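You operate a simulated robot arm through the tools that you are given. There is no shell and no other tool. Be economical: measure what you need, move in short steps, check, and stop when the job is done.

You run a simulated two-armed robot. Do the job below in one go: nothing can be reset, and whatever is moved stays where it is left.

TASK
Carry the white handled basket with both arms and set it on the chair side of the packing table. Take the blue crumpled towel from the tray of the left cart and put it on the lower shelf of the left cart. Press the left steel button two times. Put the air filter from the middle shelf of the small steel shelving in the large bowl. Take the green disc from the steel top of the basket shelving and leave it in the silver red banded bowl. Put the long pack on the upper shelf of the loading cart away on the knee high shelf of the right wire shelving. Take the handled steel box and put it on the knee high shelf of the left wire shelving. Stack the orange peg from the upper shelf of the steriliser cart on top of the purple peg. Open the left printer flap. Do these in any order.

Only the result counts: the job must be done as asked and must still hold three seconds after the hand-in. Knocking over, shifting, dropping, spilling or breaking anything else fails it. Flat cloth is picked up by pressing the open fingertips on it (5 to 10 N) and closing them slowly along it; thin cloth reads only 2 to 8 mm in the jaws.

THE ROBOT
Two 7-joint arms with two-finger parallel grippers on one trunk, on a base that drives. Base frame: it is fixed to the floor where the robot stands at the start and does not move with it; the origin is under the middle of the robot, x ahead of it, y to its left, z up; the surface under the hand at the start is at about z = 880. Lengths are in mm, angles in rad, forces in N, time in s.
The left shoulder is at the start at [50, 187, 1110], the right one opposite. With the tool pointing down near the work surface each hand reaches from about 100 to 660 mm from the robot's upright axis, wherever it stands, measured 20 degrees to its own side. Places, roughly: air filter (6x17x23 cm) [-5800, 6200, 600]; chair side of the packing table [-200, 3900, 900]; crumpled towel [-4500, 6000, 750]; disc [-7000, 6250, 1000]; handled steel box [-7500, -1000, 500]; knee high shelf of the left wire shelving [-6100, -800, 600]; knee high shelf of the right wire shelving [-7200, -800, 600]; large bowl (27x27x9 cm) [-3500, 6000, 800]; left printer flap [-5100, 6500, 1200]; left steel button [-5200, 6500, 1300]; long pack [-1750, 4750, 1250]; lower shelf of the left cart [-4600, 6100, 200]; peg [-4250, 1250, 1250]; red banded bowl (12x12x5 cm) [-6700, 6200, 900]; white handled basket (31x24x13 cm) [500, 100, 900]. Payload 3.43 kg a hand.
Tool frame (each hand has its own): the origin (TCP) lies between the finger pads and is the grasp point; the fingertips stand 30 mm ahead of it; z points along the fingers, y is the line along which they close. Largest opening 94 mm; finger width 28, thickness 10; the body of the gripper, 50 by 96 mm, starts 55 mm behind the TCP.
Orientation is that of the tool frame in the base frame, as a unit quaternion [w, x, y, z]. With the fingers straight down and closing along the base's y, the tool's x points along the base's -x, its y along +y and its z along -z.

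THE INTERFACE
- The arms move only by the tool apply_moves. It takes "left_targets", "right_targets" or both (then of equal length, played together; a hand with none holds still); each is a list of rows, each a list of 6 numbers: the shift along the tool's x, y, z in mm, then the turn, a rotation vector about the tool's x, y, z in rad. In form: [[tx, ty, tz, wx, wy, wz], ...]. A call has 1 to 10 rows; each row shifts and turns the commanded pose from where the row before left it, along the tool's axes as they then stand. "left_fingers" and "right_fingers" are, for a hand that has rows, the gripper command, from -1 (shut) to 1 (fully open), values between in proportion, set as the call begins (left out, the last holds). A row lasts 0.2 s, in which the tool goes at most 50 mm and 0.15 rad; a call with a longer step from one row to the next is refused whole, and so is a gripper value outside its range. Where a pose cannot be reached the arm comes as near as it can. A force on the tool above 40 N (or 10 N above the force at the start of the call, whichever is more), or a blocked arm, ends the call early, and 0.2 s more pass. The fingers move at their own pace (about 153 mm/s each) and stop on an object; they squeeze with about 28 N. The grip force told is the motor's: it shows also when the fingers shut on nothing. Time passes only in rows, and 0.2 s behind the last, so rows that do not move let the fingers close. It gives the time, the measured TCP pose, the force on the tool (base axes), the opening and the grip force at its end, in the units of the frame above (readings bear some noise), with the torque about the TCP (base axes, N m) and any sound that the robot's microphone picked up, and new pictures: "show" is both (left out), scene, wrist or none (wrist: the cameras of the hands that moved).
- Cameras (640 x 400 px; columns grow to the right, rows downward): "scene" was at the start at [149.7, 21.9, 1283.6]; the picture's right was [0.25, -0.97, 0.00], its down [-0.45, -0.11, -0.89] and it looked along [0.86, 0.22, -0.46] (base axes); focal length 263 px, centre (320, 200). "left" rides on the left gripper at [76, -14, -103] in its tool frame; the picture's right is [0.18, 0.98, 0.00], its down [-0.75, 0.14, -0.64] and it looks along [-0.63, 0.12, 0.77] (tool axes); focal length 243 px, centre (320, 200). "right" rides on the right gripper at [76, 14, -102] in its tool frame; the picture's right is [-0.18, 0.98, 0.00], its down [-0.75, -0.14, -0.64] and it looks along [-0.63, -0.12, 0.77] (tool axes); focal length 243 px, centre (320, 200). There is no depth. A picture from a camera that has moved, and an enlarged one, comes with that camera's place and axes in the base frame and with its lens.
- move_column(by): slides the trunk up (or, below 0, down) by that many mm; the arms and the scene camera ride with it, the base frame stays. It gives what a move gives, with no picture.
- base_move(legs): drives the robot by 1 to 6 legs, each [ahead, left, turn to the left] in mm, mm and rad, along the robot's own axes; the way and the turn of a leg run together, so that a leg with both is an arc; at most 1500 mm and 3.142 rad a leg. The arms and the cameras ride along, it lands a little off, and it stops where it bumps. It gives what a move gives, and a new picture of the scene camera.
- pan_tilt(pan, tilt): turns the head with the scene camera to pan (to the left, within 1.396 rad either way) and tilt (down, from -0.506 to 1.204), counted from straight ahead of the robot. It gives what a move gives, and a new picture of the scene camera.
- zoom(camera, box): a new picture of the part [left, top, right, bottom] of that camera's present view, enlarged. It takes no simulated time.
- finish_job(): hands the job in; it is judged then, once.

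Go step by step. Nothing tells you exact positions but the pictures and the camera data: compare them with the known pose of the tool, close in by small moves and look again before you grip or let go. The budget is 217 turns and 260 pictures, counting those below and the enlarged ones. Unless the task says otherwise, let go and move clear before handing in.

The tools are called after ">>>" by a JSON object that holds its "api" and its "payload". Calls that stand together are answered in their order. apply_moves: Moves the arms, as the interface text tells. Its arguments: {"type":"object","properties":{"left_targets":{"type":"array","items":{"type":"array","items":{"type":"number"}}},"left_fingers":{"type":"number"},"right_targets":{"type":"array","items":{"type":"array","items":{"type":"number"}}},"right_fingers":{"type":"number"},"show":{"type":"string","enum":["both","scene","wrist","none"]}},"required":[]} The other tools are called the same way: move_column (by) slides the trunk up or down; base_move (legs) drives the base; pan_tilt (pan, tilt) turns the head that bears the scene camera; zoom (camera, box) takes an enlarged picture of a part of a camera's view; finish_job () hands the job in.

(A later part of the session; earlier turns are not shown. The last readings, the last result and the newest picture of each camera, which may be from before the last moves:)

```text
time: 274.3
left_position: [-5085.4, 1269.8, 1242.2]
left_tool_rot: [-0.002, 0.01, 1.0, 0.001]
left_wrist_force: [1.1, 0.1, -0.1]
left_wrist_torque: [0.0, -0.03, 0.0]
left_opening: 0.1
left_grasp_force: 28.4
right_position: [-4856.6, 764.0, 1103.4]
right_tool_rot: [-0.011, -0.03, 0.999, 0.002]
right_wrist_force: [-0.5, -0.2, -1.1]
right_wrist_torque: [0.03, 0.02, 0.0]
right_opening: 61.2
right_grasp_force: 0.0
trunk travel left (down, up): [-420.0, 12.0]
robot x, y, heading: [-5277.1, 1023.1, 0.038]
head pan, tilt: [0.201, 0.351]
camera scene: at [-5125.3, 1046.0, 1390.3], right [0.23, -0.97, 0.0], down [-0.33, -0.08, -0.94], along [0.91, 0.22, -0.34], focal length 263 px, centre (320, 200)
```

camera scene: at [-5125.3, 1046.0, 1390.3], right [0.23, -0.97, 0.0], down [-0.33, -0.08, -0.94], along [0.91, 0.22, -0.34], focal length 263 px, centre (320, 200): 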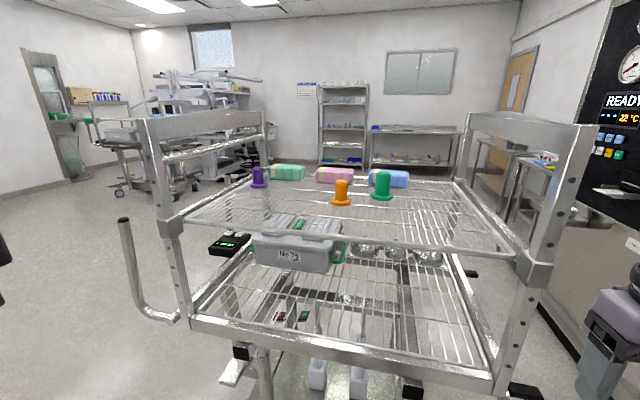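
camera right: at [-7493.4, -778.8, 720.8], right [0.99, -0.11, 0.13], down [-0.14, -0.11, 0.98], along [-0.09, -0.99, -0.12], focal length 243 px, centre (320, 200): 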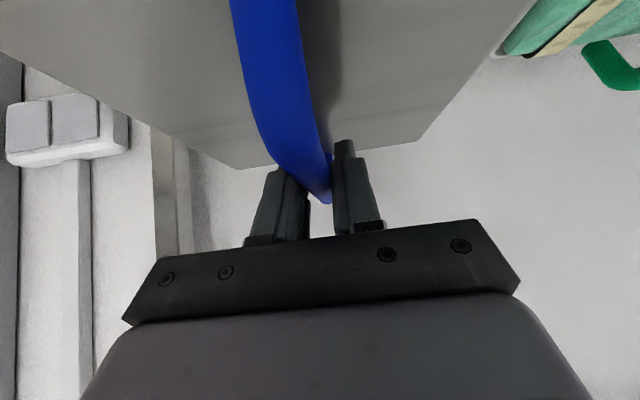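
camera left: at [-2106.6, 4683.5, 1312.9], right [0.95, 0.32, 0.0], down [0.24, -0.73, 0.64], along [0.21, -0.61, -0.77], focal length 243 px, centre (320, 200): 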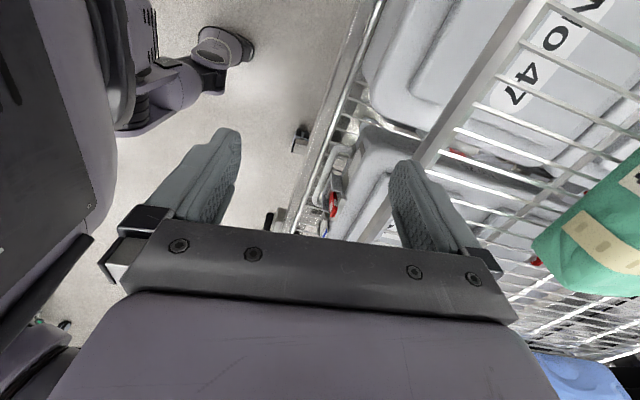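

Triangulated: shelf z about 1107, orange peg at [-4378, 1161], purple at [-4278, 1485], each about 70 mm tall with a 40 mm stem. I'll use the right hand with a forward tilt: raise and tilt it first, then drive to face the orange peg.

>>> {"api": "apply_moves", "payload": {"right_targets": [[0, 0, -30, 0, 0, 0], [0, 0, -35, 0, 0, 0], [0, 0, -35, 0, 0, 0], [0, 0, 0, 0, -0.15, 0], [0, 0, 0, 0, -0.15, 0], [0, 0, 0, 0, -0.15, 0], [0, 0, 0, 0, -0.15, 0], [0, 0, 0, 0, -0.15, 0], [0, 0, 0, 0, -0.15, 0]], "right_fingers": 1, "show": "none"}}

>>> {"api": "base_move", "payload": {"legs": [[0, 350, -0.037], [200, 0, 0]]}}

>>> {"api": "pan_tilt", "payload": {"pan": 0, "tilt": 0.45}}

```text
time: 276.3
left_position: [-5085.3, 1269.1, 1241.5]
left_tool_rot: [-0.002, 0.01, 1.0, 0.001]
left_wrist_force: [0.7, -0.7, -0.1]
left_wrist_torque: [-0.01, 0.0, -0.01]
left_opening: 0.0
left_grasp_force: 27.7
right_position: [-4856.4, 764.3, 1204.2]
right_tool_rot: [0.426, -0.028, 0.904, 0.015]
right_wrist_force: [-0.2, 0.7, 0.2]
right_wrist_torque: [0.02, 0.0, 0.03]
right_opening: 93.8
right_grasp_force: 0.1
trunk travel left (down, up): [-420.0, 12.0]
robot x, y, heading: [-5277.2, 1021.9, 0.035]
head pan, tilt: [0.201, 0.351]
```

```text
time: 281.0
left_position: [-4884.1, 1596.8, 1242.4]
left_tool_rot: [-0.003, 0.033, 0.999, 0.001]
left_wrist_force: [0.2, 0.4, 0.4]
left_wrist_torque: [-0.01, 0.02, 0.04]
left_opening: 0.0
left_grasp_force: 27.9
right_position: [-4676.4, 1081.8, 1203.6]
right_tool_rot: [0.425, -0.008, 0.905, 0.005]
right_wrist_force: [-0.4, -0.2, -0.8]
right_wrist_torque: [0.02, -0.01, 0.03]
right_opening: 94.1
right_grasp_force: 0.1
trunk travel left (down, up): [-420.0, 12.0]
robot x, y, heading: [-5087.7, 1356.1, -0.009]
head pan, tilt: [0.201, 0.351]
camera scene: at [-4933.4, 1375.1, 1390.3], right [0.19, -0.98, 0.0], down [-0.34, -0.07, -0.94], along [0.92, 0.18, -0.34], focal length 263 px, centre (320, 200)
```

scene: 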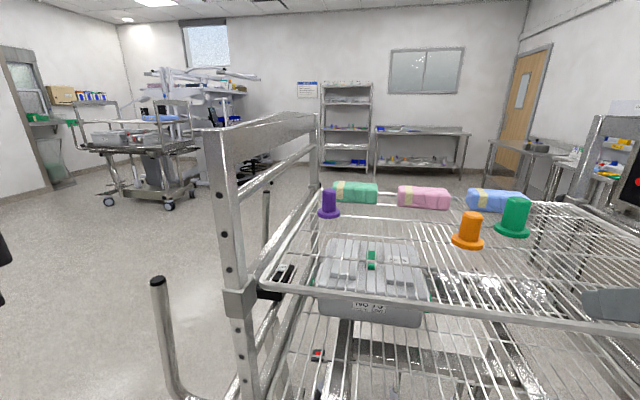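

```text
time: 281.8
left_position: [-4884.2, 1597.0, 1241.1]
left_tool_rot: [-0.003, 0.033, 0.999, 0.002]
left_wrist_force: [0.2, -0.2, 0.1]
left_wrist_torque: [0.0, 0.03, -0.02]
left_opening: 0.0
left_grasp_force: 27.8
right_position: [-4676.9, 1081.8, 1204.5]
right_tool_rot: [0.425, -0.008, 0.905, 0.005]
right_wrist_force: [1.0, -0.3, 0.2]
right_wrist_torque: [-0.02, 0.0, -0.01]
right_opening: 93.7
right_grasp_force: 0.1
trunk travel left (down, up): [-420.0, 12.0]
robot x, y, heading: [-5089.4, 1361.7, -0.011]
head pan, tilt: [0.0, 0.45]
camera scene: at [-4933.8, 1356.7, 1381.2], right [-0.01, -1.0, 0.0], down [-0.43, 0.0, -0.9], along [0.9, -0.01, -0.43], focal length 263 px, centre (320, 200)
```

scene: 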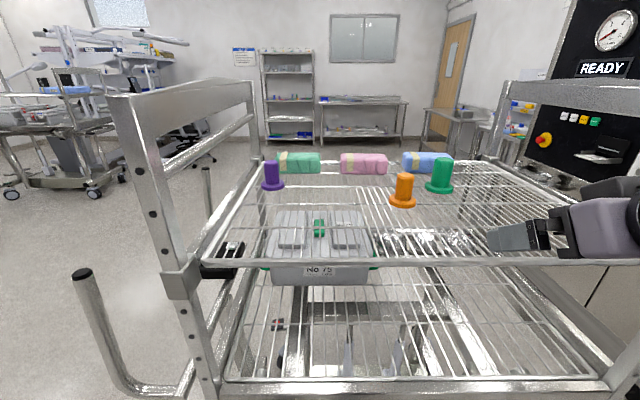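

Orange is at about [-4390, 1160], and purple at [-4282, 1480]. I'll nudge the base forward and bring the right hand close to the orange peg.

>>> {"api": "base_move", "payload": {"legs": [[60, 0, 0.01]]}}

>>> {"api": "apply_moves", "payload": {"right_targets": [[0, 38, 0, 0, 0, 0], [0, 38, 0, 0, 0, 0], [-26, 0, 31, 0, 0, 0], [-26, 0, 31, 0, 0, 0], [-26, 0, 31, 0, 0, 0], [-13, 0, 15, 0, 0, 0], [12, 0, 10, 0, 0, 0], [12, 0, 10, 0, 0, 0], [14, 0, 12, 0, 0, 0]]}}

```text
time: 282.7
left_position: [-4826.2, 1598.3, 1241.3]
left_tool_rot: [-0.003, 0.027, 1.0, 0.001]
left_wrist_force: [1.3, -0.3, -0.6]
left_wrist_torque: [0.01, 0.02, 0.03]
left_opening: 0.1
left_grasp_force: 28.1
right_position: [-4614.8, 1085.6, 1204.4]
right_tool_rot: [0.425, -0.012, 0.905, 0.007]
right_wrist_force: [0.3, 0.3, 0.5]
right_wrist_torque: [-0.03, 0.01, -0.01]
right_opening: 93.9
right_grasp_force: 0.0
trunk travel left (down, up): [-420.0, 12.0]
robot x, y, heading: [-5027.7, 1358.3, -0.0]
head pan, tilt: [0.0, 0.45]
camera scene: at [-4873.0, 1358.0, 1381.0], right [0.0, -1.0, 0.0], down [-0.44, 0.0, -0.9], along [0.9, 0.0, -0.44], focal length 263 px, centre (320, 200)
```

scene: 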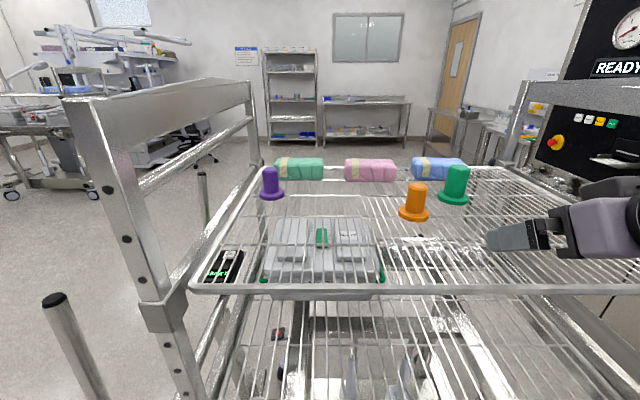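

```text
time: 284.7
left_position: [-4827.6, 1599.7, 1242.1]
left_tool_rot: [-0.002, 0.028, 1.0, 0.001]
left_wrist_force: [-0.5, -0.1, -0.3]
left_wrist_torque: [0.02, -0.03, -0.02]
left_opening: 0.0
left_grasp_force: 28.0
right_position: [-4475.1, 1166.7, 1155.5]
right_tool_rot: [0.425, -0.012, 0.905, 0.008]
right_wrist_force: [-0.1, -0.3, 0.1]
right_wrist_torque: [-0.01, 0.05, 0.02]
right_opening: 94.1
right_grasp_force: 0.1
trunk travel left (down, up): [-420.0, 12.0]
robot x, y, heading: [-5022.6, 1361.2, -0.002]
head pan, tilt: [0.0, 0.45]
camera scene: at [-4873.9, 1357.8, 1381.2], right [0.0, -1.0, 0.0], down [-0.44, 0.0, -0.9], along [0.9, 0.0, -0.44], focal length 263 px, centre (320, 200)
camera right: at [-4601.7, 1176.0, 1163.9], right [0.09, 0.99, 0.15], down [-0.01, -0.14, 0.99], along [1.0, -0.09, 0.0], focal length 243 px, centre (320, 200)
```

scene: 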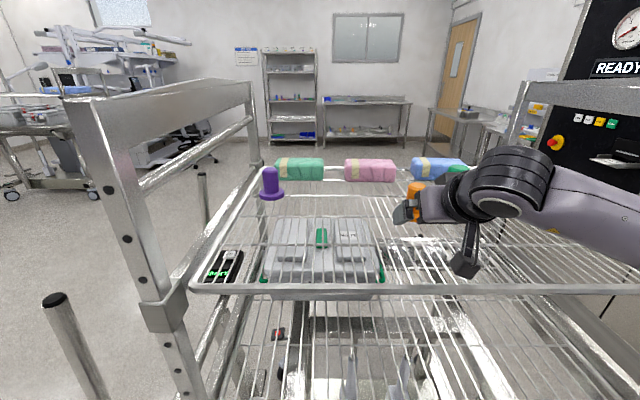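
right: 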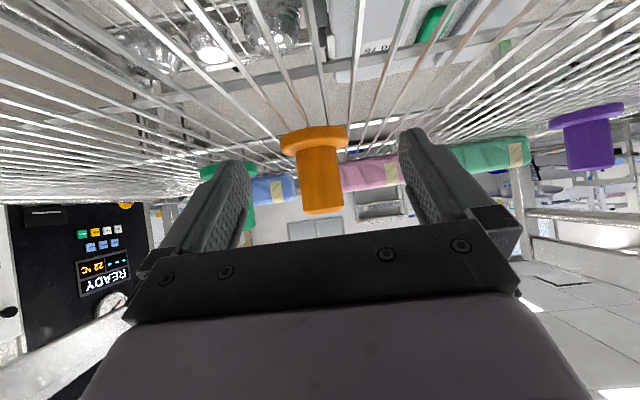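

The orange peg is lined up, with about 85 mm to go. I'll move in with a 7 mm lateral correction and close.

>>> {"api": "apply_moves", "payload": {"right_targets": [[0, -7, 0, 0, 0, 0], [-18, 0, 22, 0, 0, 0], [-18, 0, 22, 0, 0, 0], [-18, 0, 22, 0, 0, 0]], "show": "wrist"}}

```text
time: 285.7
left_position: [-4827.3, 1598.3, 1241.5]
left_tool_rot: [-0.002, 0.028, 1.0, 0.0]
left_wrist_force: [-0.6, 0.0, -0.3]
left_wrist_torque: [0.03, 0.01, 0.0]
left_opening: 0.0
left_grasp_force: 27.4
right_position: [-4390.1, 1165.1, 1154.9]
right_tool_rot: [0.425, -0.014, 0.905, 0.008]
right_wrist_force: [0.3, 0.2, -0.4]
right_wrist_torque: [-0.04, 0.01, 0.02]
right_opening: 94.1
right_grasp_force: 0.1
trunk travel left (down, up): [-420.0, 12.0]
robot x, y, heading: [-5028.1, 1357.1, 0.003]
head pan, tilt: [0.0, 0.45]
camera right: at [-4517.6, 1173.9, 1161.8], right [0.09, 0.99, 0.14], down [-0.01, -0.14, 0.99], along [1.0, -0.09, 0.0], focal length 243 px, centre (320, 200)
```

right: 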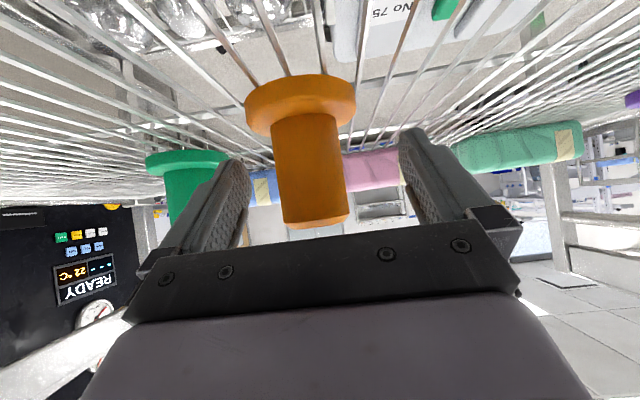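

The peg is at grip depth, 5 mm off centre. I'll centre, close and lift.

>>> {"api": "apply_moves", "payload": {"right_targets": [[0, -5, 0, 0, 0, 0], [0, 0, 0, 0, 0, 0]], "show": "none"}}

>>> {"api": "apply_moves", "payload": {"right_targets": [[0, 0, 0, 0, 0, 0], [0, 0, 0, 0, 0, 0], [0, 0, 0, 0, 0, 0]], "right_fingers": -1, "show": "none"}}

>>> {"api": "apply_moves", "payload": {"right_targets": [[-15, 0, -13, 0, 0, 0], [-23, 0, -19, 0, 0, 0], [-23, 0, -19, 0, 0, 0], [-23, 0, -19, 0, 0, 0]]}}

```text
time: 286.3
left_position: [-4827.9, 1600.0, 1241.9]
left_tool_rot: [-0.001, 0.028, 1.0, 0.001]
left_wrist_force: [0.3, 0.4, -0.6]
left_wrist_torque: [0.0, 0.0, 0.02]
left_opening: 0.0
left_grasp_force: 28.1
right_position: [-4390.3, 1158.2, 1154.4]
right_tool_rot: [0.425, -0.012, 0.905, 0.007]
right_wrist_force: [1.2, -0.1, 0.1]
right_wrist_torque: [0.03, 0.01, -0.02]
right_opening: 94.0
right_grasp_force: 0.2
trunk travel left (down, up): [-420.0, 12.0]
robot x, y, heading: [-5030.0, 1357.5, 0.001]
head pan, tilt: [0.0, 0.45]
```

```text
time: 287.1
left_position: [-4827.6, 1598.8, 1242.3]
left_tool_rot: [-0.002, 0.028, 1.0, 0.001]
left_wrist_force: [-0.5, -0.5, 0.5]
left_wrist_torque: [0.01, -0.03, -0.01]
left_opening: 0.1
left_grasp_force: 27.9
right_position: [-4389.1, 1158.6, 1154.7]
right_tool_rot: [0.425, -0.013, 0.905, 0.007]
right_wrist_force: [0.2, -0.4, 0.9]
right_wrist_torque: [0.0, -0.01, -0.01]
right_opening: 40.8
right_grasp_force: 27.9
trunk travel left (down, up): [-420.0, 12.0]
robot x, y, heading: [-5026.9, 1359.1, -0.001]
head pan, tilt: [0.0, 0.45]
```

```text
time: 288.1
left_position: [-4827.4, 1598.9, 1241.3]
left_tool_rot: [-0.002, 0.026, 1.0, 0.0]
left_wrist_force: [-0.5, -0.7, -0.1]
left_wrist_torque: [-0.01, -0.01, 0.0]
left_opening: 0.2
left_grasp_force: 27.6
right_position: [-4389.4, 1160.5, 1266.2]
right_tool_rot: [0.425, -0.014, 0.905, 0.008]
right_wrist_force: [0.2, -0.4, 0.3]
right_wrist_torque: [-0.03, 0.01, -0.02]
right_opening: 40.6
right_grasp_force: 28.2
trunk travel left (down, up): [-420.0, 12.0]
robot x, y, heading: [-5028.3, 1359.0, -0.001]
head pan, tilt: [0.0, 0.45]
camera scene: at [-4874.3, 1358.3, 1381.2], right [0.0, -1.0, 0.0], down [-0.43, 0.0, -0.9], along [0.9, 0.0, -0.43], focal length 263 px, centre (320, 200)
camera right: at [-4518.2, 1169.8, 1274.0], right [0.09, 0.99, 0.14], down [-0.01, -0.14, 0.99], along [1.0, -0.09, 0.0], focal length 243 px, centre (320, 200)
```

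scene: 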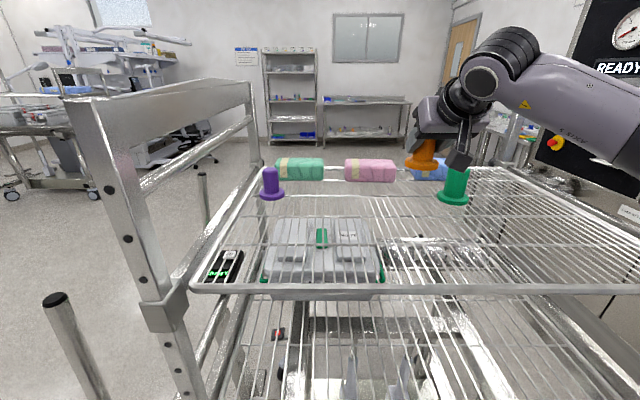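
right: 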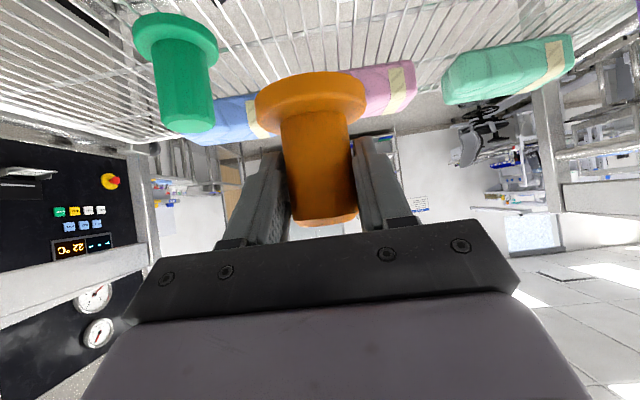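

The orange peg is lifted. I'll strafe the base 318 mm to the left to line up with the purple peg.

>>> {"api": "base_move", "payload": {"legs": [[0, 318, 0]]}}

>>> {"api": "pan_tilt", "payload": {"pan": -0.25, "tilt": 0.4}}

```text
time: 291.5
left_position: [-4825.5, 1920.9, 1240.9]
left_tool_rot: [-0.002, 0.029, 1.0, 0.001]
left_wrist_force: [0.6, 0.5, -0.1]
left_wrist_torque: [-0.01, -0.01, 0.03]
left_opening: 0.0
left_grasp_force: 28.3
right_position: [-4391.2, 1480.5, 1266.5]
right_tool_rot: [0.425, -0.01, 0.905, 0.006]
right_wrist_force: [-0.4, -0.5, 0.1]
right_wrist_torque: [-0.02, 0.0, 0.01]
right_opening: 41.1
right_grasp_force: 28.1
trunk travel left (down, up): [-420.0, 12.0]
robot x, y, heading: [-5026.4, 1683.1, -0.01]
head pan, tilt: [0.0, 0.45]
camera scene: at [-4873.9, 1680.8, 1381.2], right [0.0, -1.0, 0.0], down [-0.44, 0.0, -0.9], along [0.9, 0.0, -0.44], focal length 263 px, centre (320, 200)
```

scene: 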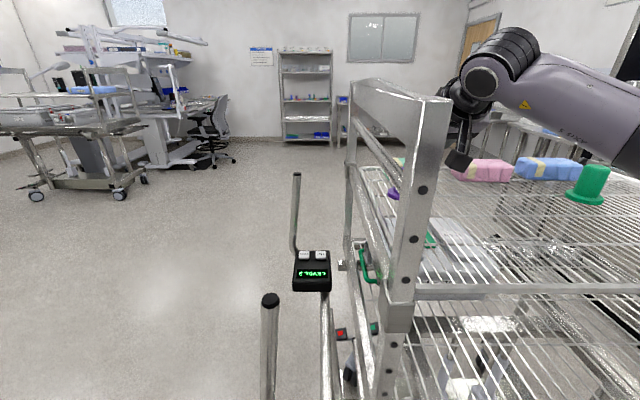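

```text
time: 292.3
left_position: [-4826.0, 1922.3, 1241.1]
left_tool_rot: [-0.003, 0.029, 1.0, 0.001]
left_wrist_force: [-0.1, -0.4, 0.5]
left_wrist_torque: [0.01, -0.01, 0.02]
left_opening: 0.1
left_grasp_force: 28.3
right_position: [-4390.6, 1480.3, 1265.7]
right_tool_rot: [0.425, -0.009, 0.905, 0.005]
right_wrist_force: [0.3, 0.7, -1.5]
right_wrist_torque: [-0.01, -0.03, 0.01]
right_opening: 40.7
right_grasp_force: 27.6
trunk travel left (down, up): [-420.0, 12.0]
robot x, y, heading: [-5024.4, 1678.4, 0.0]
head pan, tilt: [-0.25, 0.4]
camera scene: at [-4876.1, 1657.8, 1385.8], right [-0.25, -0.97, 0.0], down [-0.38, 0.1, -0.92], along [0.89, -0.23, -0.39], focal length 263 px, centre (320, 200)
```

scene: 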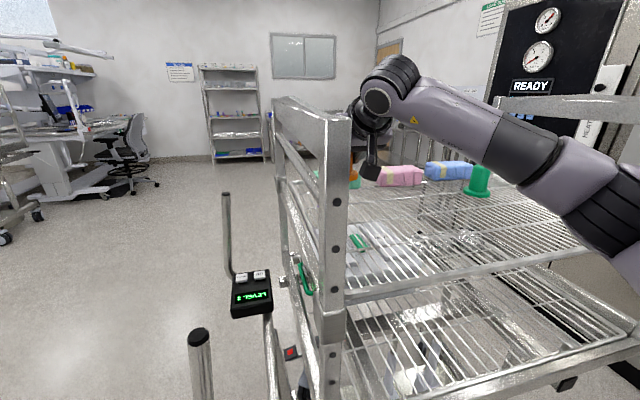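

The cart post blocks the head camera, so I'll use the wrist camera for alignment.

>>> {"api": "zoom", "payload": {"camera": "right", "box": [140, 0, 540, 250]}}

```text
1.60 times, centred on (340, 125) of right
camera zoom: at [-4518.7, 1490.2, 1273.4], right [0.09, 0.99, 0.14], down [-0.01, -0.14, 0.99], along [1.0, -0.09, 0.0], focal length 388 px, centre (288, 320)
```

zoom: 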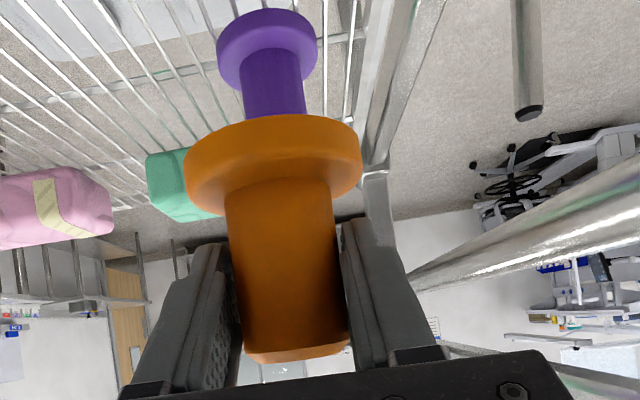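

Orange and purple agree in y (1480), and purple is about 105 mm further in x. I'll nudge the base 25 mm and extend the hand by about 75, staying just short, then look again.

>>> {"api": "base_move", "payload": {"legs": [[25, 0, 0]]}}

>>> {"api": "apply_moves", "payload": {"right_targets": [[-16, 0, 19, 0, 0, 0], [-16, 0, 19, 0, 0, 0], [-14, 0, 17, 0, 0, 0], [0, 0, 0, 0, 0, 0]], "show": "wrist"}}

```text
time: 293.1
left_position: [-4800.0, 1921.1, 1240.3]
left_tool_rot: [-0.002, 0.029, 1.0, 0.001]
left_wrist_force: [0.1, -0.1, -0.2]
left_wrist_torque: [-0.01, 0.04, 0.0]
left_opening: 0.1
left_grasp_force: 28.3
right_position: [-4364.1, 1479.5, 1264.8]
right_tool_rot: [0.424, -0.01, 0.906, 0.006]
right_wrist_force: [-0.9, 0.2, -0.6]
right_wrist_torque: [0.06, 0.04, 0.0]
right_opening: 40.7
right_grasp_force: 27.7
trunk travel left (down, up): [-420.0, 12.0]
robot x, y, heading: [-4997.4, 1682.2, -0.003]
head pan, tilt: [-0.25, 0.4]
camera scene: at [-4849.9, 1657.7, 1385.7], right [-0.25, -0.97, 0.0], down [-0.38, 0.1, -0.92], along [0.89, -0.23, -0.39], focal length 263 px, centre (320, 200)
```

scene: 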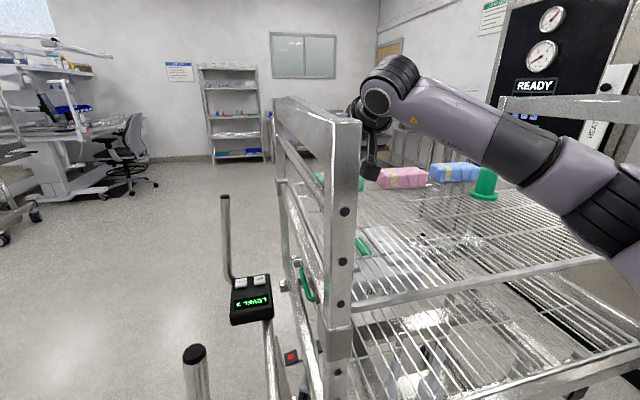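

```text
time: 294.1
left_position: [-4802.4, 1922.1, 1241.7]
left_tool_rot: [-0.002, 0.029, 1.0, 0.0]
left_wrist_force: [-0.4, 0.3, -0.2]
left_wrist_torque: [0.01, -0.03, -0.03]
left_opening: 0.1
left_grasp_force: 28.3
right_position: [-4295.1, 1483.9, 1266.7]
right_tool_rot: [0.425, -0.01, 0.905, 0.006]
right_wrist_force: [-0.3, 0.3, -1.3]
right_wrist_torque: [0.01, -0.01, -0.02]
right_opening: 40.9
right_grasp_force: 28.2
trunk travel left (down, up): [-420.0, 12.0]
robot x, y, heading: [-4999.0, 1681.0, -0.0]
head pan, tilt: [-0.25, 0.4]
camera right: at [-4423.7, 1493.3, 1273.7], right [0.09, 0.99, 0.14], down [-0.01, -0.14, 0.99], along [1.0, -0.09, 0.0], focal length 243 px, centre (320, 200)
```

right: 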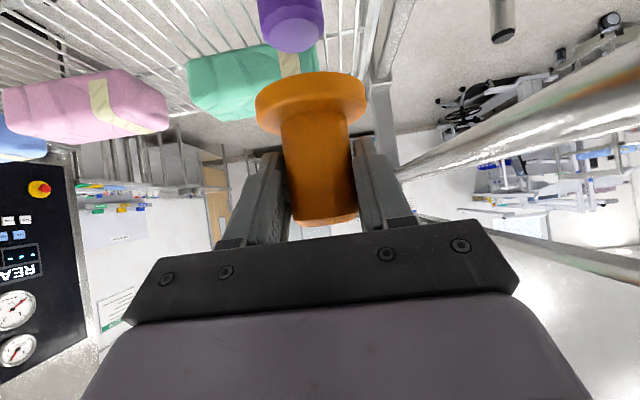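

The purple top is about 8 mm further ahead and 6 mm right (-y) of the orange axis. I'll correct that and lower halfway, then check.

>>> {"api": "apply_moves", "payload": {"right_targets": [[-5, -6, 6, 0, 0, 0], [9, 0, 7, 0, 0, 0], [9, 0, 7, 0, 0, 0], [0, 0, 0, 0, 0, 0]], "show": "none"}}

>>> {"api": "zoom", "payload": {"camera": "right", "box": [200, 0, 440, 150]}}

>>> {"api": "pan_tilt", "payload": {"pan": -0.5, "tilt": 0.25}}

```text
time: 295.1
left_position: [-4800.5, 1921.8, 1242.0]
left_tool_rot: [-0.001, 0.029, 1.0, 0.001]
left_wrist_force: [0.3, 0.7, 0.1]
left_wrist_torque: [0.0, 0.0, 0.0]
left_opening: 0.2
left_grasp_force: 27.8
right_position: [-4287.7, 1478.0, 1242.4]
right_tool_rot: [0.425, -0.01, 0.905, 0.006]
right_wrist_force: [-0.2, 0.1, -0.3]
right_wrist_torque: [0.0, 0.01, 0.0]
right_opening: 40.7
right_grasp_force: 27.5
trunk travel left (down, up): [-420.0, 12.0]
robot x, y, heading: [-5002.4, 1681.5, -0.003]
head pan, tilt: [-0.25, 0.4]
```

```text
2.67 times, centred on (320, 75) of right
camera zoom: at [-4415.9, 1488.0, 1250.8], right [0.09, 0.99, 0.14], down [-0.01, -0.14, 0.99], along [1.0, -0.09, 0.0], focal length 647 px, centre (320, 533)
```

zoom: 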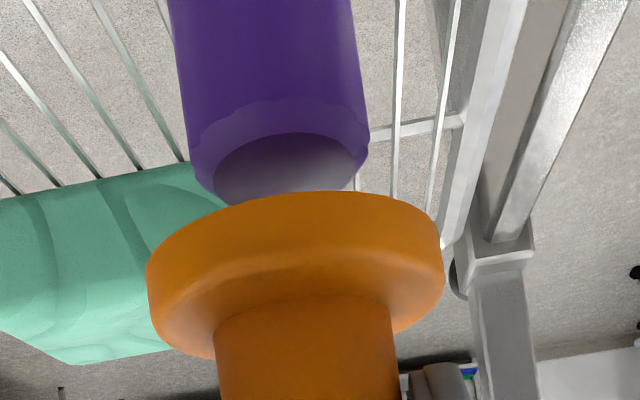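

```text
time: 295.9
left_position: [-4801.8, 1920.6, 1242.2]
left_tool_rot: [-0.001, 0.03, 1.0, 0.0]
left_wrist_force: [0.4, -0.3, 0.3]
left_wrist_torque: [-0.02, 0.02, -0.01]
left_opening: 0.0
left_grasp_force: 28.0
right_position: [-4287.6, 1477.9, 1242.8]
right_tool_rot: [0.425, -0.011, 0.905, 0.006]
right_wrist_force: [-0.2, -0.3, -1.1]
right_wrist_torque: [0.01, 0.01, 0.0]
right_opening: 40.8
right_grasp_force: 28.3
trunk travel left (down, up): [-420.0, 12.0]
robot x, y, heading: [-5002.6, 1679.4, -0.01]
head pan, tilt: [-0.499, 0.25]
camera scene: at [-4858.9, 1635.9, 1399.8], right [-0.48, -0.88, 0.0], down [-0.22, 0.12, -0.97], along [0.85, -0.47, -0.25], focal length 263 px, centre (320, 200)
```

scene: 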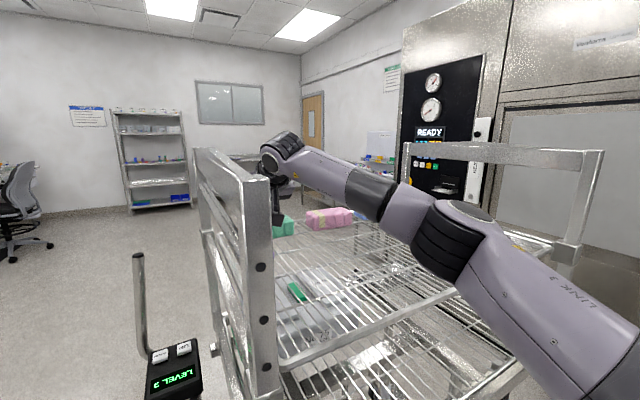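

The two are aligned to within a few millimetres. I'll shift 2 mm in y and lower in small steps, watching the force.

>>> {"api": "apply_moves", "payload": {"right_targets": [[0, 2, 0, 0, 0, 0], [5, 0, 4, 0, 0, 0], [5, 0, 4, 0, 0, 0]], "show": "none"}}

>>> {"api": "apply_moves", "payload": {"right_targets": [[2.3, 0, 1.9, 0, 0, 0], [0, 0, 0, 0, 0, 0]], "show": "none"}}

>>> {"api": "zoom", "payload": {"camera": "right", "box": [200, 0, 440, 150]}}

```text
time: 296.7
left_position: [-4801.2, 1921.9, 1241.2]
left_tool_rot: [-0.002, 0.029, 1.0, 0.001]
left_wrist_force: [0.6, 0.0, -0.7]
left_wrist_torque: [0.0, -0.03, -0.02]
left_opening: 0.0
left_grasp_force: 28.1
right_position: [-4287.8, 1478.4, 1230.6]
right_tool_rot: [0.424, -0.01, 0.906, 0.006]
right_wrist_force: [0.4, -0.9, -0.3]
right_wrist_torque: [0.02, -0.04, -0.01]
right_opening: 40.6
right_grasp_force: 28.2
trunk travel left (down, up): [-420.0, 12.0]
robot x, y, heading: [-5000.2, 1680.6, -0.007]
head pan, tilt: [-0.499, 0.25]
```

```text
time: 297.3
left_position: [-4800.8, 1920.8, 1241.7]
left_tool_rot: [-0.002, 0.029, 1.0, 0.001]
left_wrist_force: [0.5, -0.5, -0.4]
left_wrist_torque: [-0.04, 0.04, 0.0]
left_opening: 0.2
left_grasp_force: 28.2
right_position: [-4286.7, 1478.0, 1227.3]
right_tool_rot: [0.425, -0.011, 0.905, 0.007]
right_wrist_force: [-0.5, 0.0, -0.5]
right_wrist_torque: [-0.01, 0.0, -0.02]
right_opening: 40.6
right_grasp_force: 28.1
trunk travel left (down, up): [-420.0, 12.0]
robot x, y, heading: [-4999.8, 1682.7, -0.003]
head pan, tilt: [-0.499, 0.25]
```

```text
2.67 times, centred on (320, 75) of right
camera zoom: at [-4415.2, 1488.4, 1235.1], right [0.09, 0.99, 0.14], down [-0.01, -0.14, 0.99], along [1.0, -0.09, 0.0], focal length 647 px, centre (320, 533)
```

zoom: 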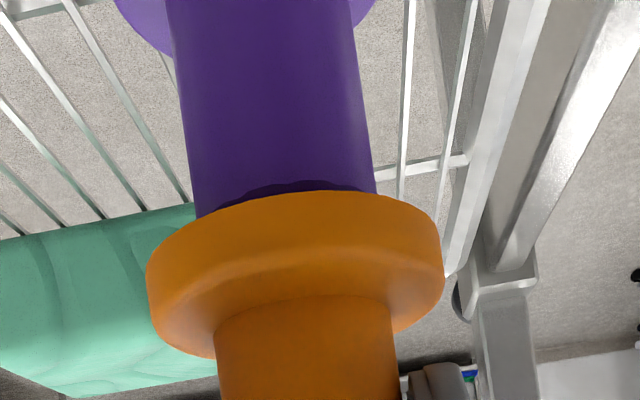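

Aligned. I'll continue lowering 2 mm at a time until contact.

>>> {"api": "apply_moves", "payload": {"right_targets": [[1.6, 0, 1.3, 0, 0, 0], [0, 0, 0, 0, 0, 0]], "show": "none"}}

>>> {"api": "apply_moves", "payload": {"right_targets": [[1.6, 0, 1.3, 0, 0, 0], [0, 0, 0, 0, 0, 0]], "show": "none"}}

>>> {"api": "apply_moves", "payload": {"right_targets": [[1.6, 0, 1.3, 0, 0, 0], [0, 0, 0, 0, 0, 0]], "show": "none"}}

```text
time: 297.9
left_position: [-4802.2, 1921.2, 1241.5]
left_tool_rot: [-0.002, 0.029, 1.0, 0.0]
left_wrist_force: [0.3, 0.3, -0.1]
left_wrist_torque: [-0.02, -0.02, 0.05]
left_opening: 0.0
left_grasp_force: 27.5
right_position: [-4287.5, 1478.3, 1226.7]
right_tool_rot: [0.425, -0.01, 0.905, 0.006]
right_wrist_force: [1.2, 0.0, -1.2]
right_wrist_torque: [-0.02, 0.01, 0.0]
right_opening: 41.2
right_grasp_force: 28.4
trunk travel left (down, up): [-420.0, 12.0]
robot x, y, heading: [-5001.2, 1683.5, -0.008]
head pan, tilt: [-0.499, 0.25]
```

```text
time: 298.5
left_position: [-4801.3, 1921.6, 1241.5]
left_tool_rot: [-0.002, 0.029, 1.0, 0.001]
left_wrist_force: [0.9, 0.3, 0.0]
left_wrist_torque: [0.04, -0.04, -0.02]
left_opening: 0.0
left_grasp_force: 28.4
right_position: [-4287.5, 1477.9, 1223.5]
right_tool_rot: [0.426, -0.01, 0.905, 0.006]
right_wrist_force: [0.6, -0.6, 3.4]
right_wrist_torque: [-0.05, -0.07, 0.04]
right_opening: 40.6
right_grasp_force: 28.0
trunk travel left (down, up): [-420.0, 12.0]
robot x, y, heading: [-5001.8, 1683.2, -0.006]
head pan, tilt: [-0.499, 0.25]
```

```text
time: 299.1
left_position: [-4802.4, 1922.4, 1242.1]
left_tool_rot: [-0.001, 0.03, 1.0, 0.0]
left_wrist_force: [0.6, -0.8, 0.7]
left_wrist_torque: [-0.02, 0.01, 0.0]
left_opening: 0.0
left_grasp_force: 27.9
right_position: [-4288.5, 1478.2, 1224.8]
right_tool_rot: [0.428, -0.011, 0.904, 0.007]
right_wrist_force: [2.4, -1.2, 13.2]
right_wrist_torque: [-0.13, -0.18, 0.03]
right_opening: 40.7
right_grasp_force: 28.9
trunk travel left (down, up): [-420.0, 12.0]
robot x, y, heading: [-5000.5, 1682.4, -0.002]
head pan, tilt: [-0.499, 0.25]
```

Contact made (13 N up). I'll ease the push, open, and back away along the fingers.

>>> {"api": "apply_moves", "payload": {"right_targets": [[-1.5, 0, -1.2, 0, 0, 0], [0, 0, 0, 0, 0, 0]], "show": "none"}}

>>> {"api": "apply_moves", "payload": {"right_targets": [[0, 0, 0, 0, 0, 0], [0, 0, 0, 0, 0, 0]], "right_fingers": 0.6, "show": "none"}}

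>>> {"api": "apply_moves", "payload": {"right_targets": [[0, 0, -15, 0, 0, 0], [0, 0, -35, 0, 0, 0], [0, 0, -45, 0, 0, 0], [15, 0, -40, 0, 0, 0]], "show": "wrist"}}

```text
time: 299.7
left_position: [-4802.5, 1920.0, 1242.0]
left_tool_rot: [-0.001, 0.03, 1.0, 0.001]
left_wrist_force: [0.5, -0.8, -0.3]
left_wrist_torque: [0.02, -0.01, 0.0]
left_opening: 0.0
left_grasp_force: 27.8
right_position: [-4289.5, 1479.1, 1223.9]
right_tool_rot: [0.426, -0.011, 0.904, 0.007]
right_wrist_force: [-0.4, -1.3, 13.1]
right_wrist_torque: [-0.14, -0.09, 0.0]
right_opening: 40.8
right_grasp_force: 27.7
trunk travel left (down, up): [-420.0, 12.0]
robot x, y, heading: [-5002.1, 1683.4, -0.002]
head pan, tilt: [-0.499, 0.25]
```

```text
time: 300.3
left_position: [-4801.4, 1922.9, 1241.2]
left_tool_rot: [-0.002, 0.03, 1.0, 0.001]
left_wrist_force: [0.1, 0.2, 0.3]
left_wrist_torque: [0.0, 0.02, -0.03]
left_opening: 0.0
left_grasp_force: 28.3
right_position: [-4286.6, 1478.9, 1221.4]
right_tool_rot: [0.424, -0.011, 0.905, 0.007]
right_wrist_force: [-0.5, -0.1, 0.1]
right_wrist_torque: [0.0, -0.01, 0.01]
right_opening: 75.3
right_grasp_force: 0.1
trunk travel left (down, up): [-420.0, 12.0]
robot x, y, heading: [-5002.7, 1678.9, -0.005]
head pan, tilt: [-0.499, 0.25]
```

```text
time: 301.3
left_position: [-4800.8, 1921.7, 1240.6]
left_tool_rot: [-0.002, 0.03, 1.0, 0.001]
left_wrist_force: [0.0, 0.5, 0.0]
left_wrist_torque: [-0.01, 0.01, 0.0]
left_opening: 0.2
left_grasp_force: 27.1
right_position: [-4402.4, 1475.6, 1300.1]
right_tool_rot: [0.425, -0.01, 0.905, 0.006]
right_wrist_force: [-0.2, -0.5, 0.2]
right_wrist_torque: [0.0, 0.01, -0.02]
right_opening: 75.2
right_grasp_force: 0.1
trunk travel left (down, up): [-420.0, 12.0]
robot x, y, heading: [-5002.6, 1680.1, -0.002]
head pan, tilt: [-0.499, 0.25]
camera right: at [-4530.2, 1485.3, 1307.4], right [0.09, 0.98, 0.14], down [-0.01, -0.14, 0.99], along [1.0, -0.1, 0.0], focal length 243 px, centre (320, 200)
```

right: 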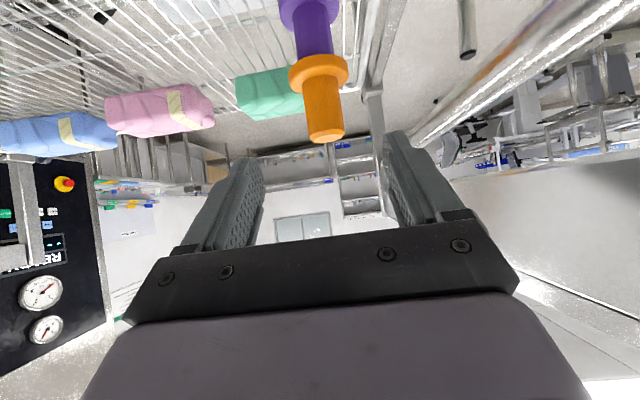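

The orange peg stands on the purple one. I'll back off, straighten the right hand, and drive to the work wall at y about 6000.

>>> {"api": "base_move", "payload": {"legs": [[-400, 0, 0]]}}

>>> {"api": "apply_moves", "payload": {"right_targets": [[20, 0, -30, 0, 0.15, 0], [20, 0, -30, 0, 0.15, 0], [30, 0, -20, 0, 0.15, 0], [30, 0, 0, 0, 0.15, 0], [30, 0, 20, 0, 0.15, 0], [30, 0, 30, 0, 0.13, 0], [30, 0, 30, 0, 0, 0]], "left_targets": [[0, 0, 0, 0, 0, 0], [0, 0, 0, 0, 0, 0], [0, 0, 0, 0, 0, 0], [0, 0, 0, 0, 0, 0], [0, 0, 0, 0, 0, 0], [0, 0, 0, 0, 0, 0], [0, 0, 0, 0, 0, -0.06]], "show": "none"}}

>>> {"api": "pan_tilt", "payload": {"pan": 0, "tilt": 0.35}}

>>> {"api": "base_move", "payload": {"legs": [[0, 0, 1.571], [1500, 0, 0], [1400, 0, 0]]}}

```text
time: 303.9
left_position: [-5218.2, 1922.8, 1240.8]
left_tool_rot: [-0.002, 0.026, 1.0, 0.002]
left_wrist_force: [-1.5, 1.5, -0.7]
left_wrist_torque: [0.02, -0.03, 0.01]
left_opening: 0.0
left_grasp_force: 28.0
right_position: [-4813.2, 1479.9, 1299.8]
right_tool_rot: [0.425, -0.014, 0.905, 0.008]
right_wrist_force: [-0.5, -0.3, -0.2]
right_wrist_torque: [0.01, -0.02, -0.03]
right_opening: 75.1
right_grasp_force: 0.1
trunk travel left (down, up): [-420.0, 12.0]
robot x, y, heading: [-5414.1, 1681.1, 0.002]
head pan, tilt: [-0.499, 0.25]
camera scene: at [-5273.8, 1636.6, 1399.9], right [-0.47, -0.88, 0.0], down [-0.22, 0.12, -0.97], along [0.85, -0.46, -0.25], focal length 263 px, centre (320, 200)
```

scene: 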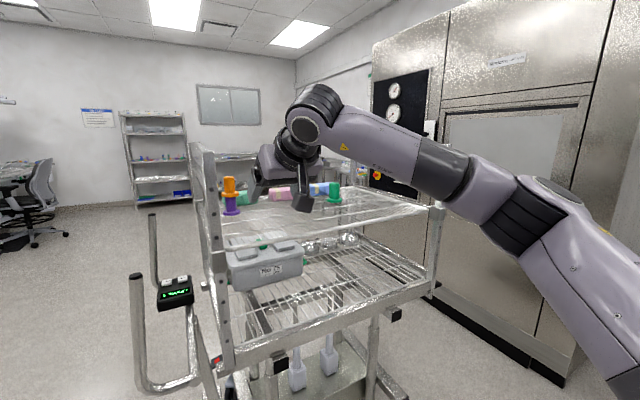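

```text
time: 305.4
left_position: [-5217.7, 1922.0, 1240.7]
left_tool_rot: [-0.002, -0.005, 1.0, 0.001]
left_wrist_force: [-0.3, -0.3, -0.4]
left_wrist_torque: [0.02, 0.0, 0.04]
left_opening: 0.0
left_grasp_force: 27.5
right_position: [-5025.8, 1475.4, 1209.2]
right_tool_rot: [-0.002, -0.016, 1.0, 0.001]
right_wrist_force: [0.4, -0.7, 0.1]
right_wrist_torque: [0.01, 0.01, 0.04]
right_opening: 75.2
right_grasp_force: 0.2
trunk travel left (down, up): [-420.0, 12.0]
robot x, y, heading: [-5416.2, 1680.5, 0.004]
head pan, tilt: [-0.499, 0.25]
```

```text
time: 306.4
left_position: [-5218.6, 1922.7, 1241.1]
left_tool_rot: [-0.002, -0.005, 1.0, 0.001]
left_wrist_force: [-0.2, -0.4, 0.6]
left_wrist_torque: [-0.02, 0.03, -0.03]
left_opening: 0.1
left_grasp_force: 28.5
right_position: [-5023.9, 1475.7, 1210.0]
right_tool_rot: [-0.001, -0.017, 1.0, 0.002]
right_wrist_force: [0.9, -0.1, 0.1]
right_wrist_torque: [-0.02, 0.0, 0.05]
right_opening: 74.9
right_grasp_force: 0.0
trunk travel left (down, up): [-420.0, 12.0]
robot x, y, heading: [-5417.4, 1682.2, 0.006]
head pan, tilt: [0.0, 0.351]
camera scene: at [-5262.4, 1681.3, 1390.4], right [0.0, -1.0, 0.0], down [-0.34, 0.0, -0.94], along [0.94, 0.0, -0.34], focal length 263 px, centre (320, 200)
```

scene: 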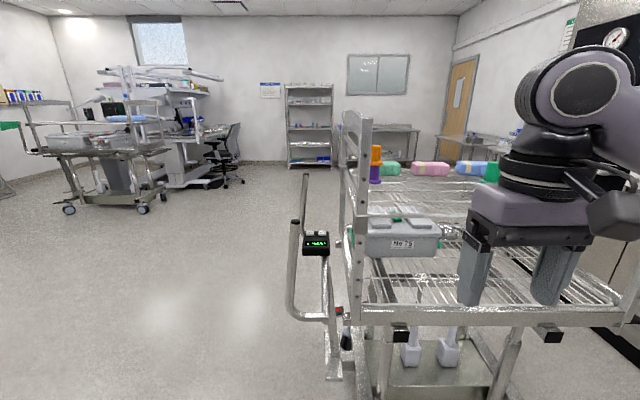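

```text
time: 323.9
left_position: [-5506.8, 4735.2, 1240.7]
left_tool_rot: [-0.002, -0.696, 0.718, 0.0]
left_wrist_force: [-0.7, 0.1, 0.8]
left_wrist_torque: [0.03, 0.01, -0.01]
left_opening: 0.2
left_grasp_force: 28.2
right_position: [-5051.8, 4911.9, 1209.2]
right_tool_rot: [-0.002, -0.704, 0.71, 0.0]
right_wrist_force: [-0.2, 0.3, -0.2]
right_wrist_torque: [0.04, 0.05, 0.0]
right_opening: 75.0
right_grasp_force: 0.1
trunk travel left (down, up): [-420.0, 12.0]
robot x, y, heading: [-5273.9, 4527.6, 1.532]
head pan, tilt: [0.0, 0.351]
camera scene: at [-5266.2, 4677.8, 1390.4], right [1.0, -0.04, 0.0], down [-0.01, -0.34, -0.94], along [0.03, 0.94, -0.34], focal length 263 px, centre (320, 200)
```

scene: 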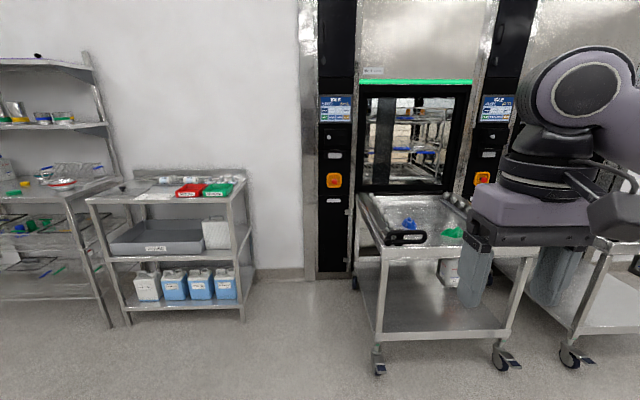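

I see the left cart with its tray (blue towel), the machine's black panel column with screen and controls, the small steel shelving with the white filter, and the bowls at far left. I'll enlarge the panel and the cart tray.

>>> {"api": "zoom", "payload": {"camera": "scene", "box": [300, 80, 380, 280]}}

>>> {"api": "zoom", "payload": {"camera": "scene", "box": [340, 170, 520, 380]}}

```text
2.00 times, centred on (340, 180) of scene
camera zoom: at [-5266.2, 4677.8, 1390.4], right [1.0, -0.04, 0.0], down [-0.01, -0.34, -0.94], along [0.03, 0.94, -0.34], focal length 527 px, centre (280, 240)
```

zoom: 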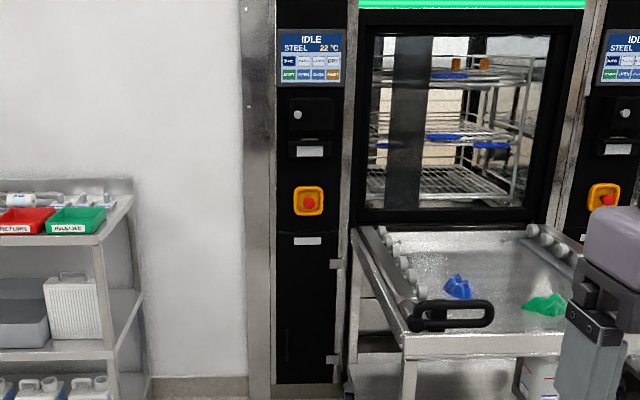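

```text
1.90 times, centred on (430, 275) of scene
camera zoom: at [-5266.2, 4677.8, 1390.4], right [1.0, -0.04, 0.0], down [-0.01, -0.34, -0.94], along [0.03, 0.94, -0.34], focal length 502 px, centre (110, 57)
```

zoom: 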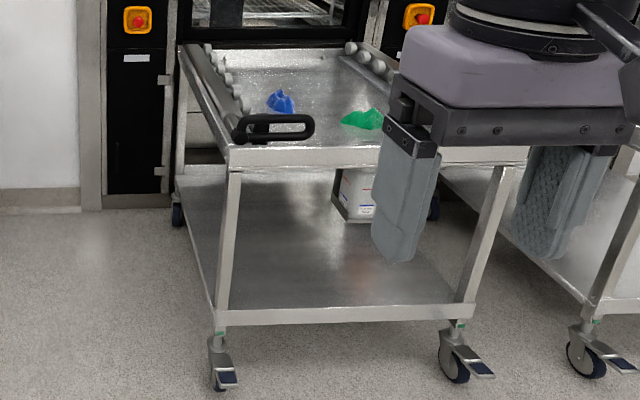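

Panel estimates: steel button at about [-5149, 6560, 1180], printer flap just below it. I'll drive closer, into the gap left of the cart, to see the flap's mechanism.

>>> {"api": "base_move", "payload": {"legs": [[0, 100, 0.039], [900, 0, 0]]}}

>>> {"api": "zoom", "payload": {"camera": "scene", "box": [300, 60, 460, 260]}}

```text
time: 329.6
left_position: [-5623.1, 5603.6, 1242.1]
left_tool_rot: [0.002, 0.712, -0.702, 0.001]
left_wrist_force: [-0.6, 0.0, -0.1]
left_wrist_torque: [0.03, 0.01, -0.02]
left_opening: 0.0
left_grasp_force: 27.7
right_position: [-5176.9, 5801.5, 1208.6]
right_tool_rot: [0.002, 0.72, -0.694, 0.0]
right_wrist_force: [-0.9, 0.1, 0.1]
right_wrist_torque: [-0.01, -0.01, -0.02]
right_opening: 75.0
right_grasp_force: 0.0
trunk travel left (down, up): [-420.0, 12.0]
robot x, y, heading: [-5380.9, 5405.6, 1.586]
head pan, tilt: [0.0, 0.351]
camera scene: at [-5379.1, 5557.5, 1390.4], right [1.0, 0.01, 0.0], down [0.0, -0.34, -0.94], along [-0.01, 0.94, -0.34], focal length 263 px, centre (320, 200)
```

scene: 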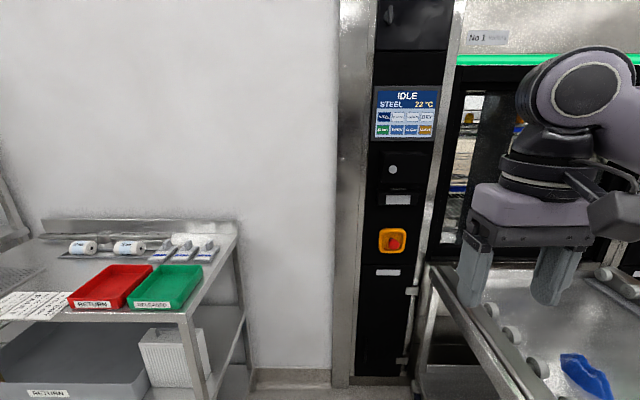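

```text
2.00 times, centred on (380, 160) of scene
camera zoom: at [-5379.1, 5557.5, 1390.4], right [1.0, 0.01, 0.0], down [0.0, -0.34, -0.94], along [-0.01, 0.94, -0.34], focal length 527 px, centre (200, 280)
```

zoom: 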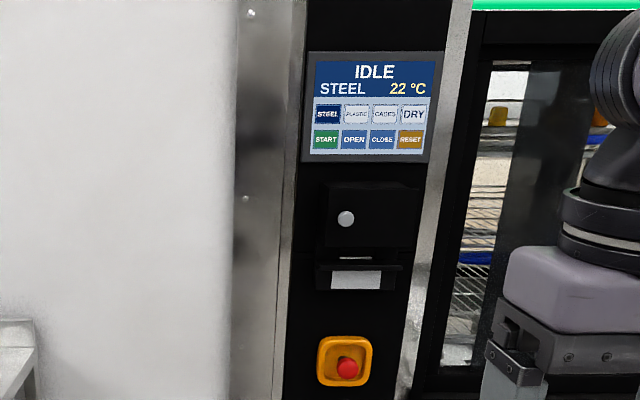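

The screen has a "STEEL" key (at about [-5158, 6565, 1348]), which is the left steel button. The black box below with the silver knob is the printer with its flap. I'll close the right hand, tilt it to point at the panel, and raise it.

>>> {"api": "apply_moves", "payload": {"right_targets": [[0, 0, 0, 0, -0.15, 0], [0, 0, 0, 0, -0.15, 0], [0, 0, 0, 0, -0.15, 0], [0, 0, 0, 0, -0.15, 0], [0, 0, 0, 0, -0.15, 0], [0, 0, 0, 0, -0.15, 0], [0, 0, 0, 0, -0.15, 0], [0, 0, 0, 0, -0.15, 0], [0, 0, 0, 0, -0.15, 0], [0, 0, 0, 0, -0.15, 0]], "right_fingers": -1, "show": "none"}}

>>> {"api": "apply_moves", "payload": {"right_targets": [[-35, 0, 0, 0, -0.07, 0], [-35, 0, 0, 0, 0, 0], [-35, 0, 0, 0, 0, 0], [-34, 0, 0, 0, 0, 0]], "show": "none"}}

>>> {"api": "base_move", "payload": {"legs": [[0, -30, -0.015], [200, 0, 0]]}}

```text
time: 331.9
left_position: [-5623.2, 5603.1, 1241.5]
left_tool_rot: [0.001, 0.712, -0.702, 0.001]
left_wrist_force: [0.9, 0.2, -0.6]
left_wrist_torque: [0.02, -0.01, 0.01]
left_opening: 0.0
left_grasp_force: 28.1
right_position: [-5195.1, 5854.6, 1235.5]
right_tool_rot: [-0.467, 0.533, -0.509, -0.488]
right_wrist_force: [-0.8, -0.9, -0.7]
right_wrist_torque: [0.03, -0.01, -0.03]
right_opening: 0.2
right_grasp_force: 28.0
right hand out of reach, approached as far as the arm can: row 7, 8, 9, 10
trunk travel left (down, up): [-420.0, 12.0]
robot x, y, heading: [-5380.0, 5406.2, 1.586]
head pan, tilt: [0.0, 0.351]
```

```text
time: 332.9
left_position: [-5622.9, 5603.3, 1241.5]
left_tool_rot: [0.002, 0.712, -0.702, 0.001]
left_wrist_force: [0.7, 0.8, -0.2]
left_wrist_torque: [0.01, 0.0, 0.0]
left_opening: 0.0
left_grasp_force: 28.1
right_position: [-5196.4, 5858.3, 1375.1]
right_tool_rot: [-0.489, 0.51, -0.493, -0.509]
right_wrist_force: [-0.7, 0.1, -0.5]
right_wrist_torque: [0.01, 0.04, 0.0]
right_opening: 0.0
right_grasp_force: 28.1
trunk travel left (down, up): [-420.0, 12.0]
robot x, y, heading: [-5380.1, 5406.3, 1.58]
head pan, tilt: [0.0, 0.351]
```

```text
time: 335.0
left_position: [-5587.2, 5810.6, 1241.4]
left_tool_rot: [-0.001, -0.706, 0.708, 0.0]
left_wrist_force: [1.0, 1.0, 0.0]
left_wrist_torque: [0.03, 0.02, -0.02]
left_opening: 0.2
left_grasp_force: 28.2
right_position: [-5155.6, 6058.4, 1375.1]
right_tool_rot: [-0.493, 0.506, -0.496, -0.505]
right_wrist_force: [-0.2, -0.1, -0.1]
right_wrist_torque: [0.05, 0.02, 0.0]
right_opening: 0.3
right_grasp_force: 28.1
trunk travel left (down, up): [-420.0, 12.0]
robot x, y, heading: [-5348.9, 5609.3, 1.563]
head pan, tilt: [0.0, 0.351]
camera scene: at [-5345.0, 5760.4, 1390.3], right [1.0, -0.01, 0.0], down [0.0, -0.34, -0.94], along [0.01, 0.94, -0.34], focal length 263 px, centre (320, 200)
```

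scene: 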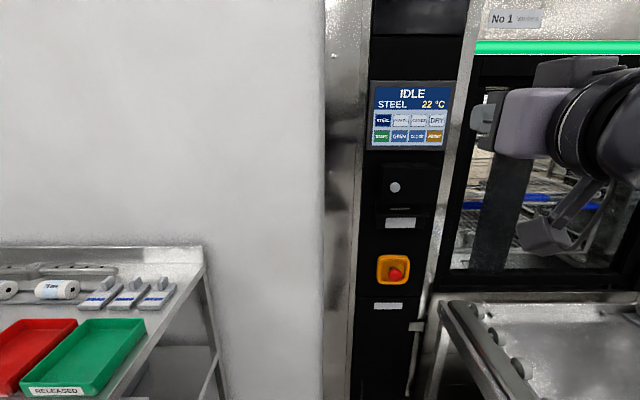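

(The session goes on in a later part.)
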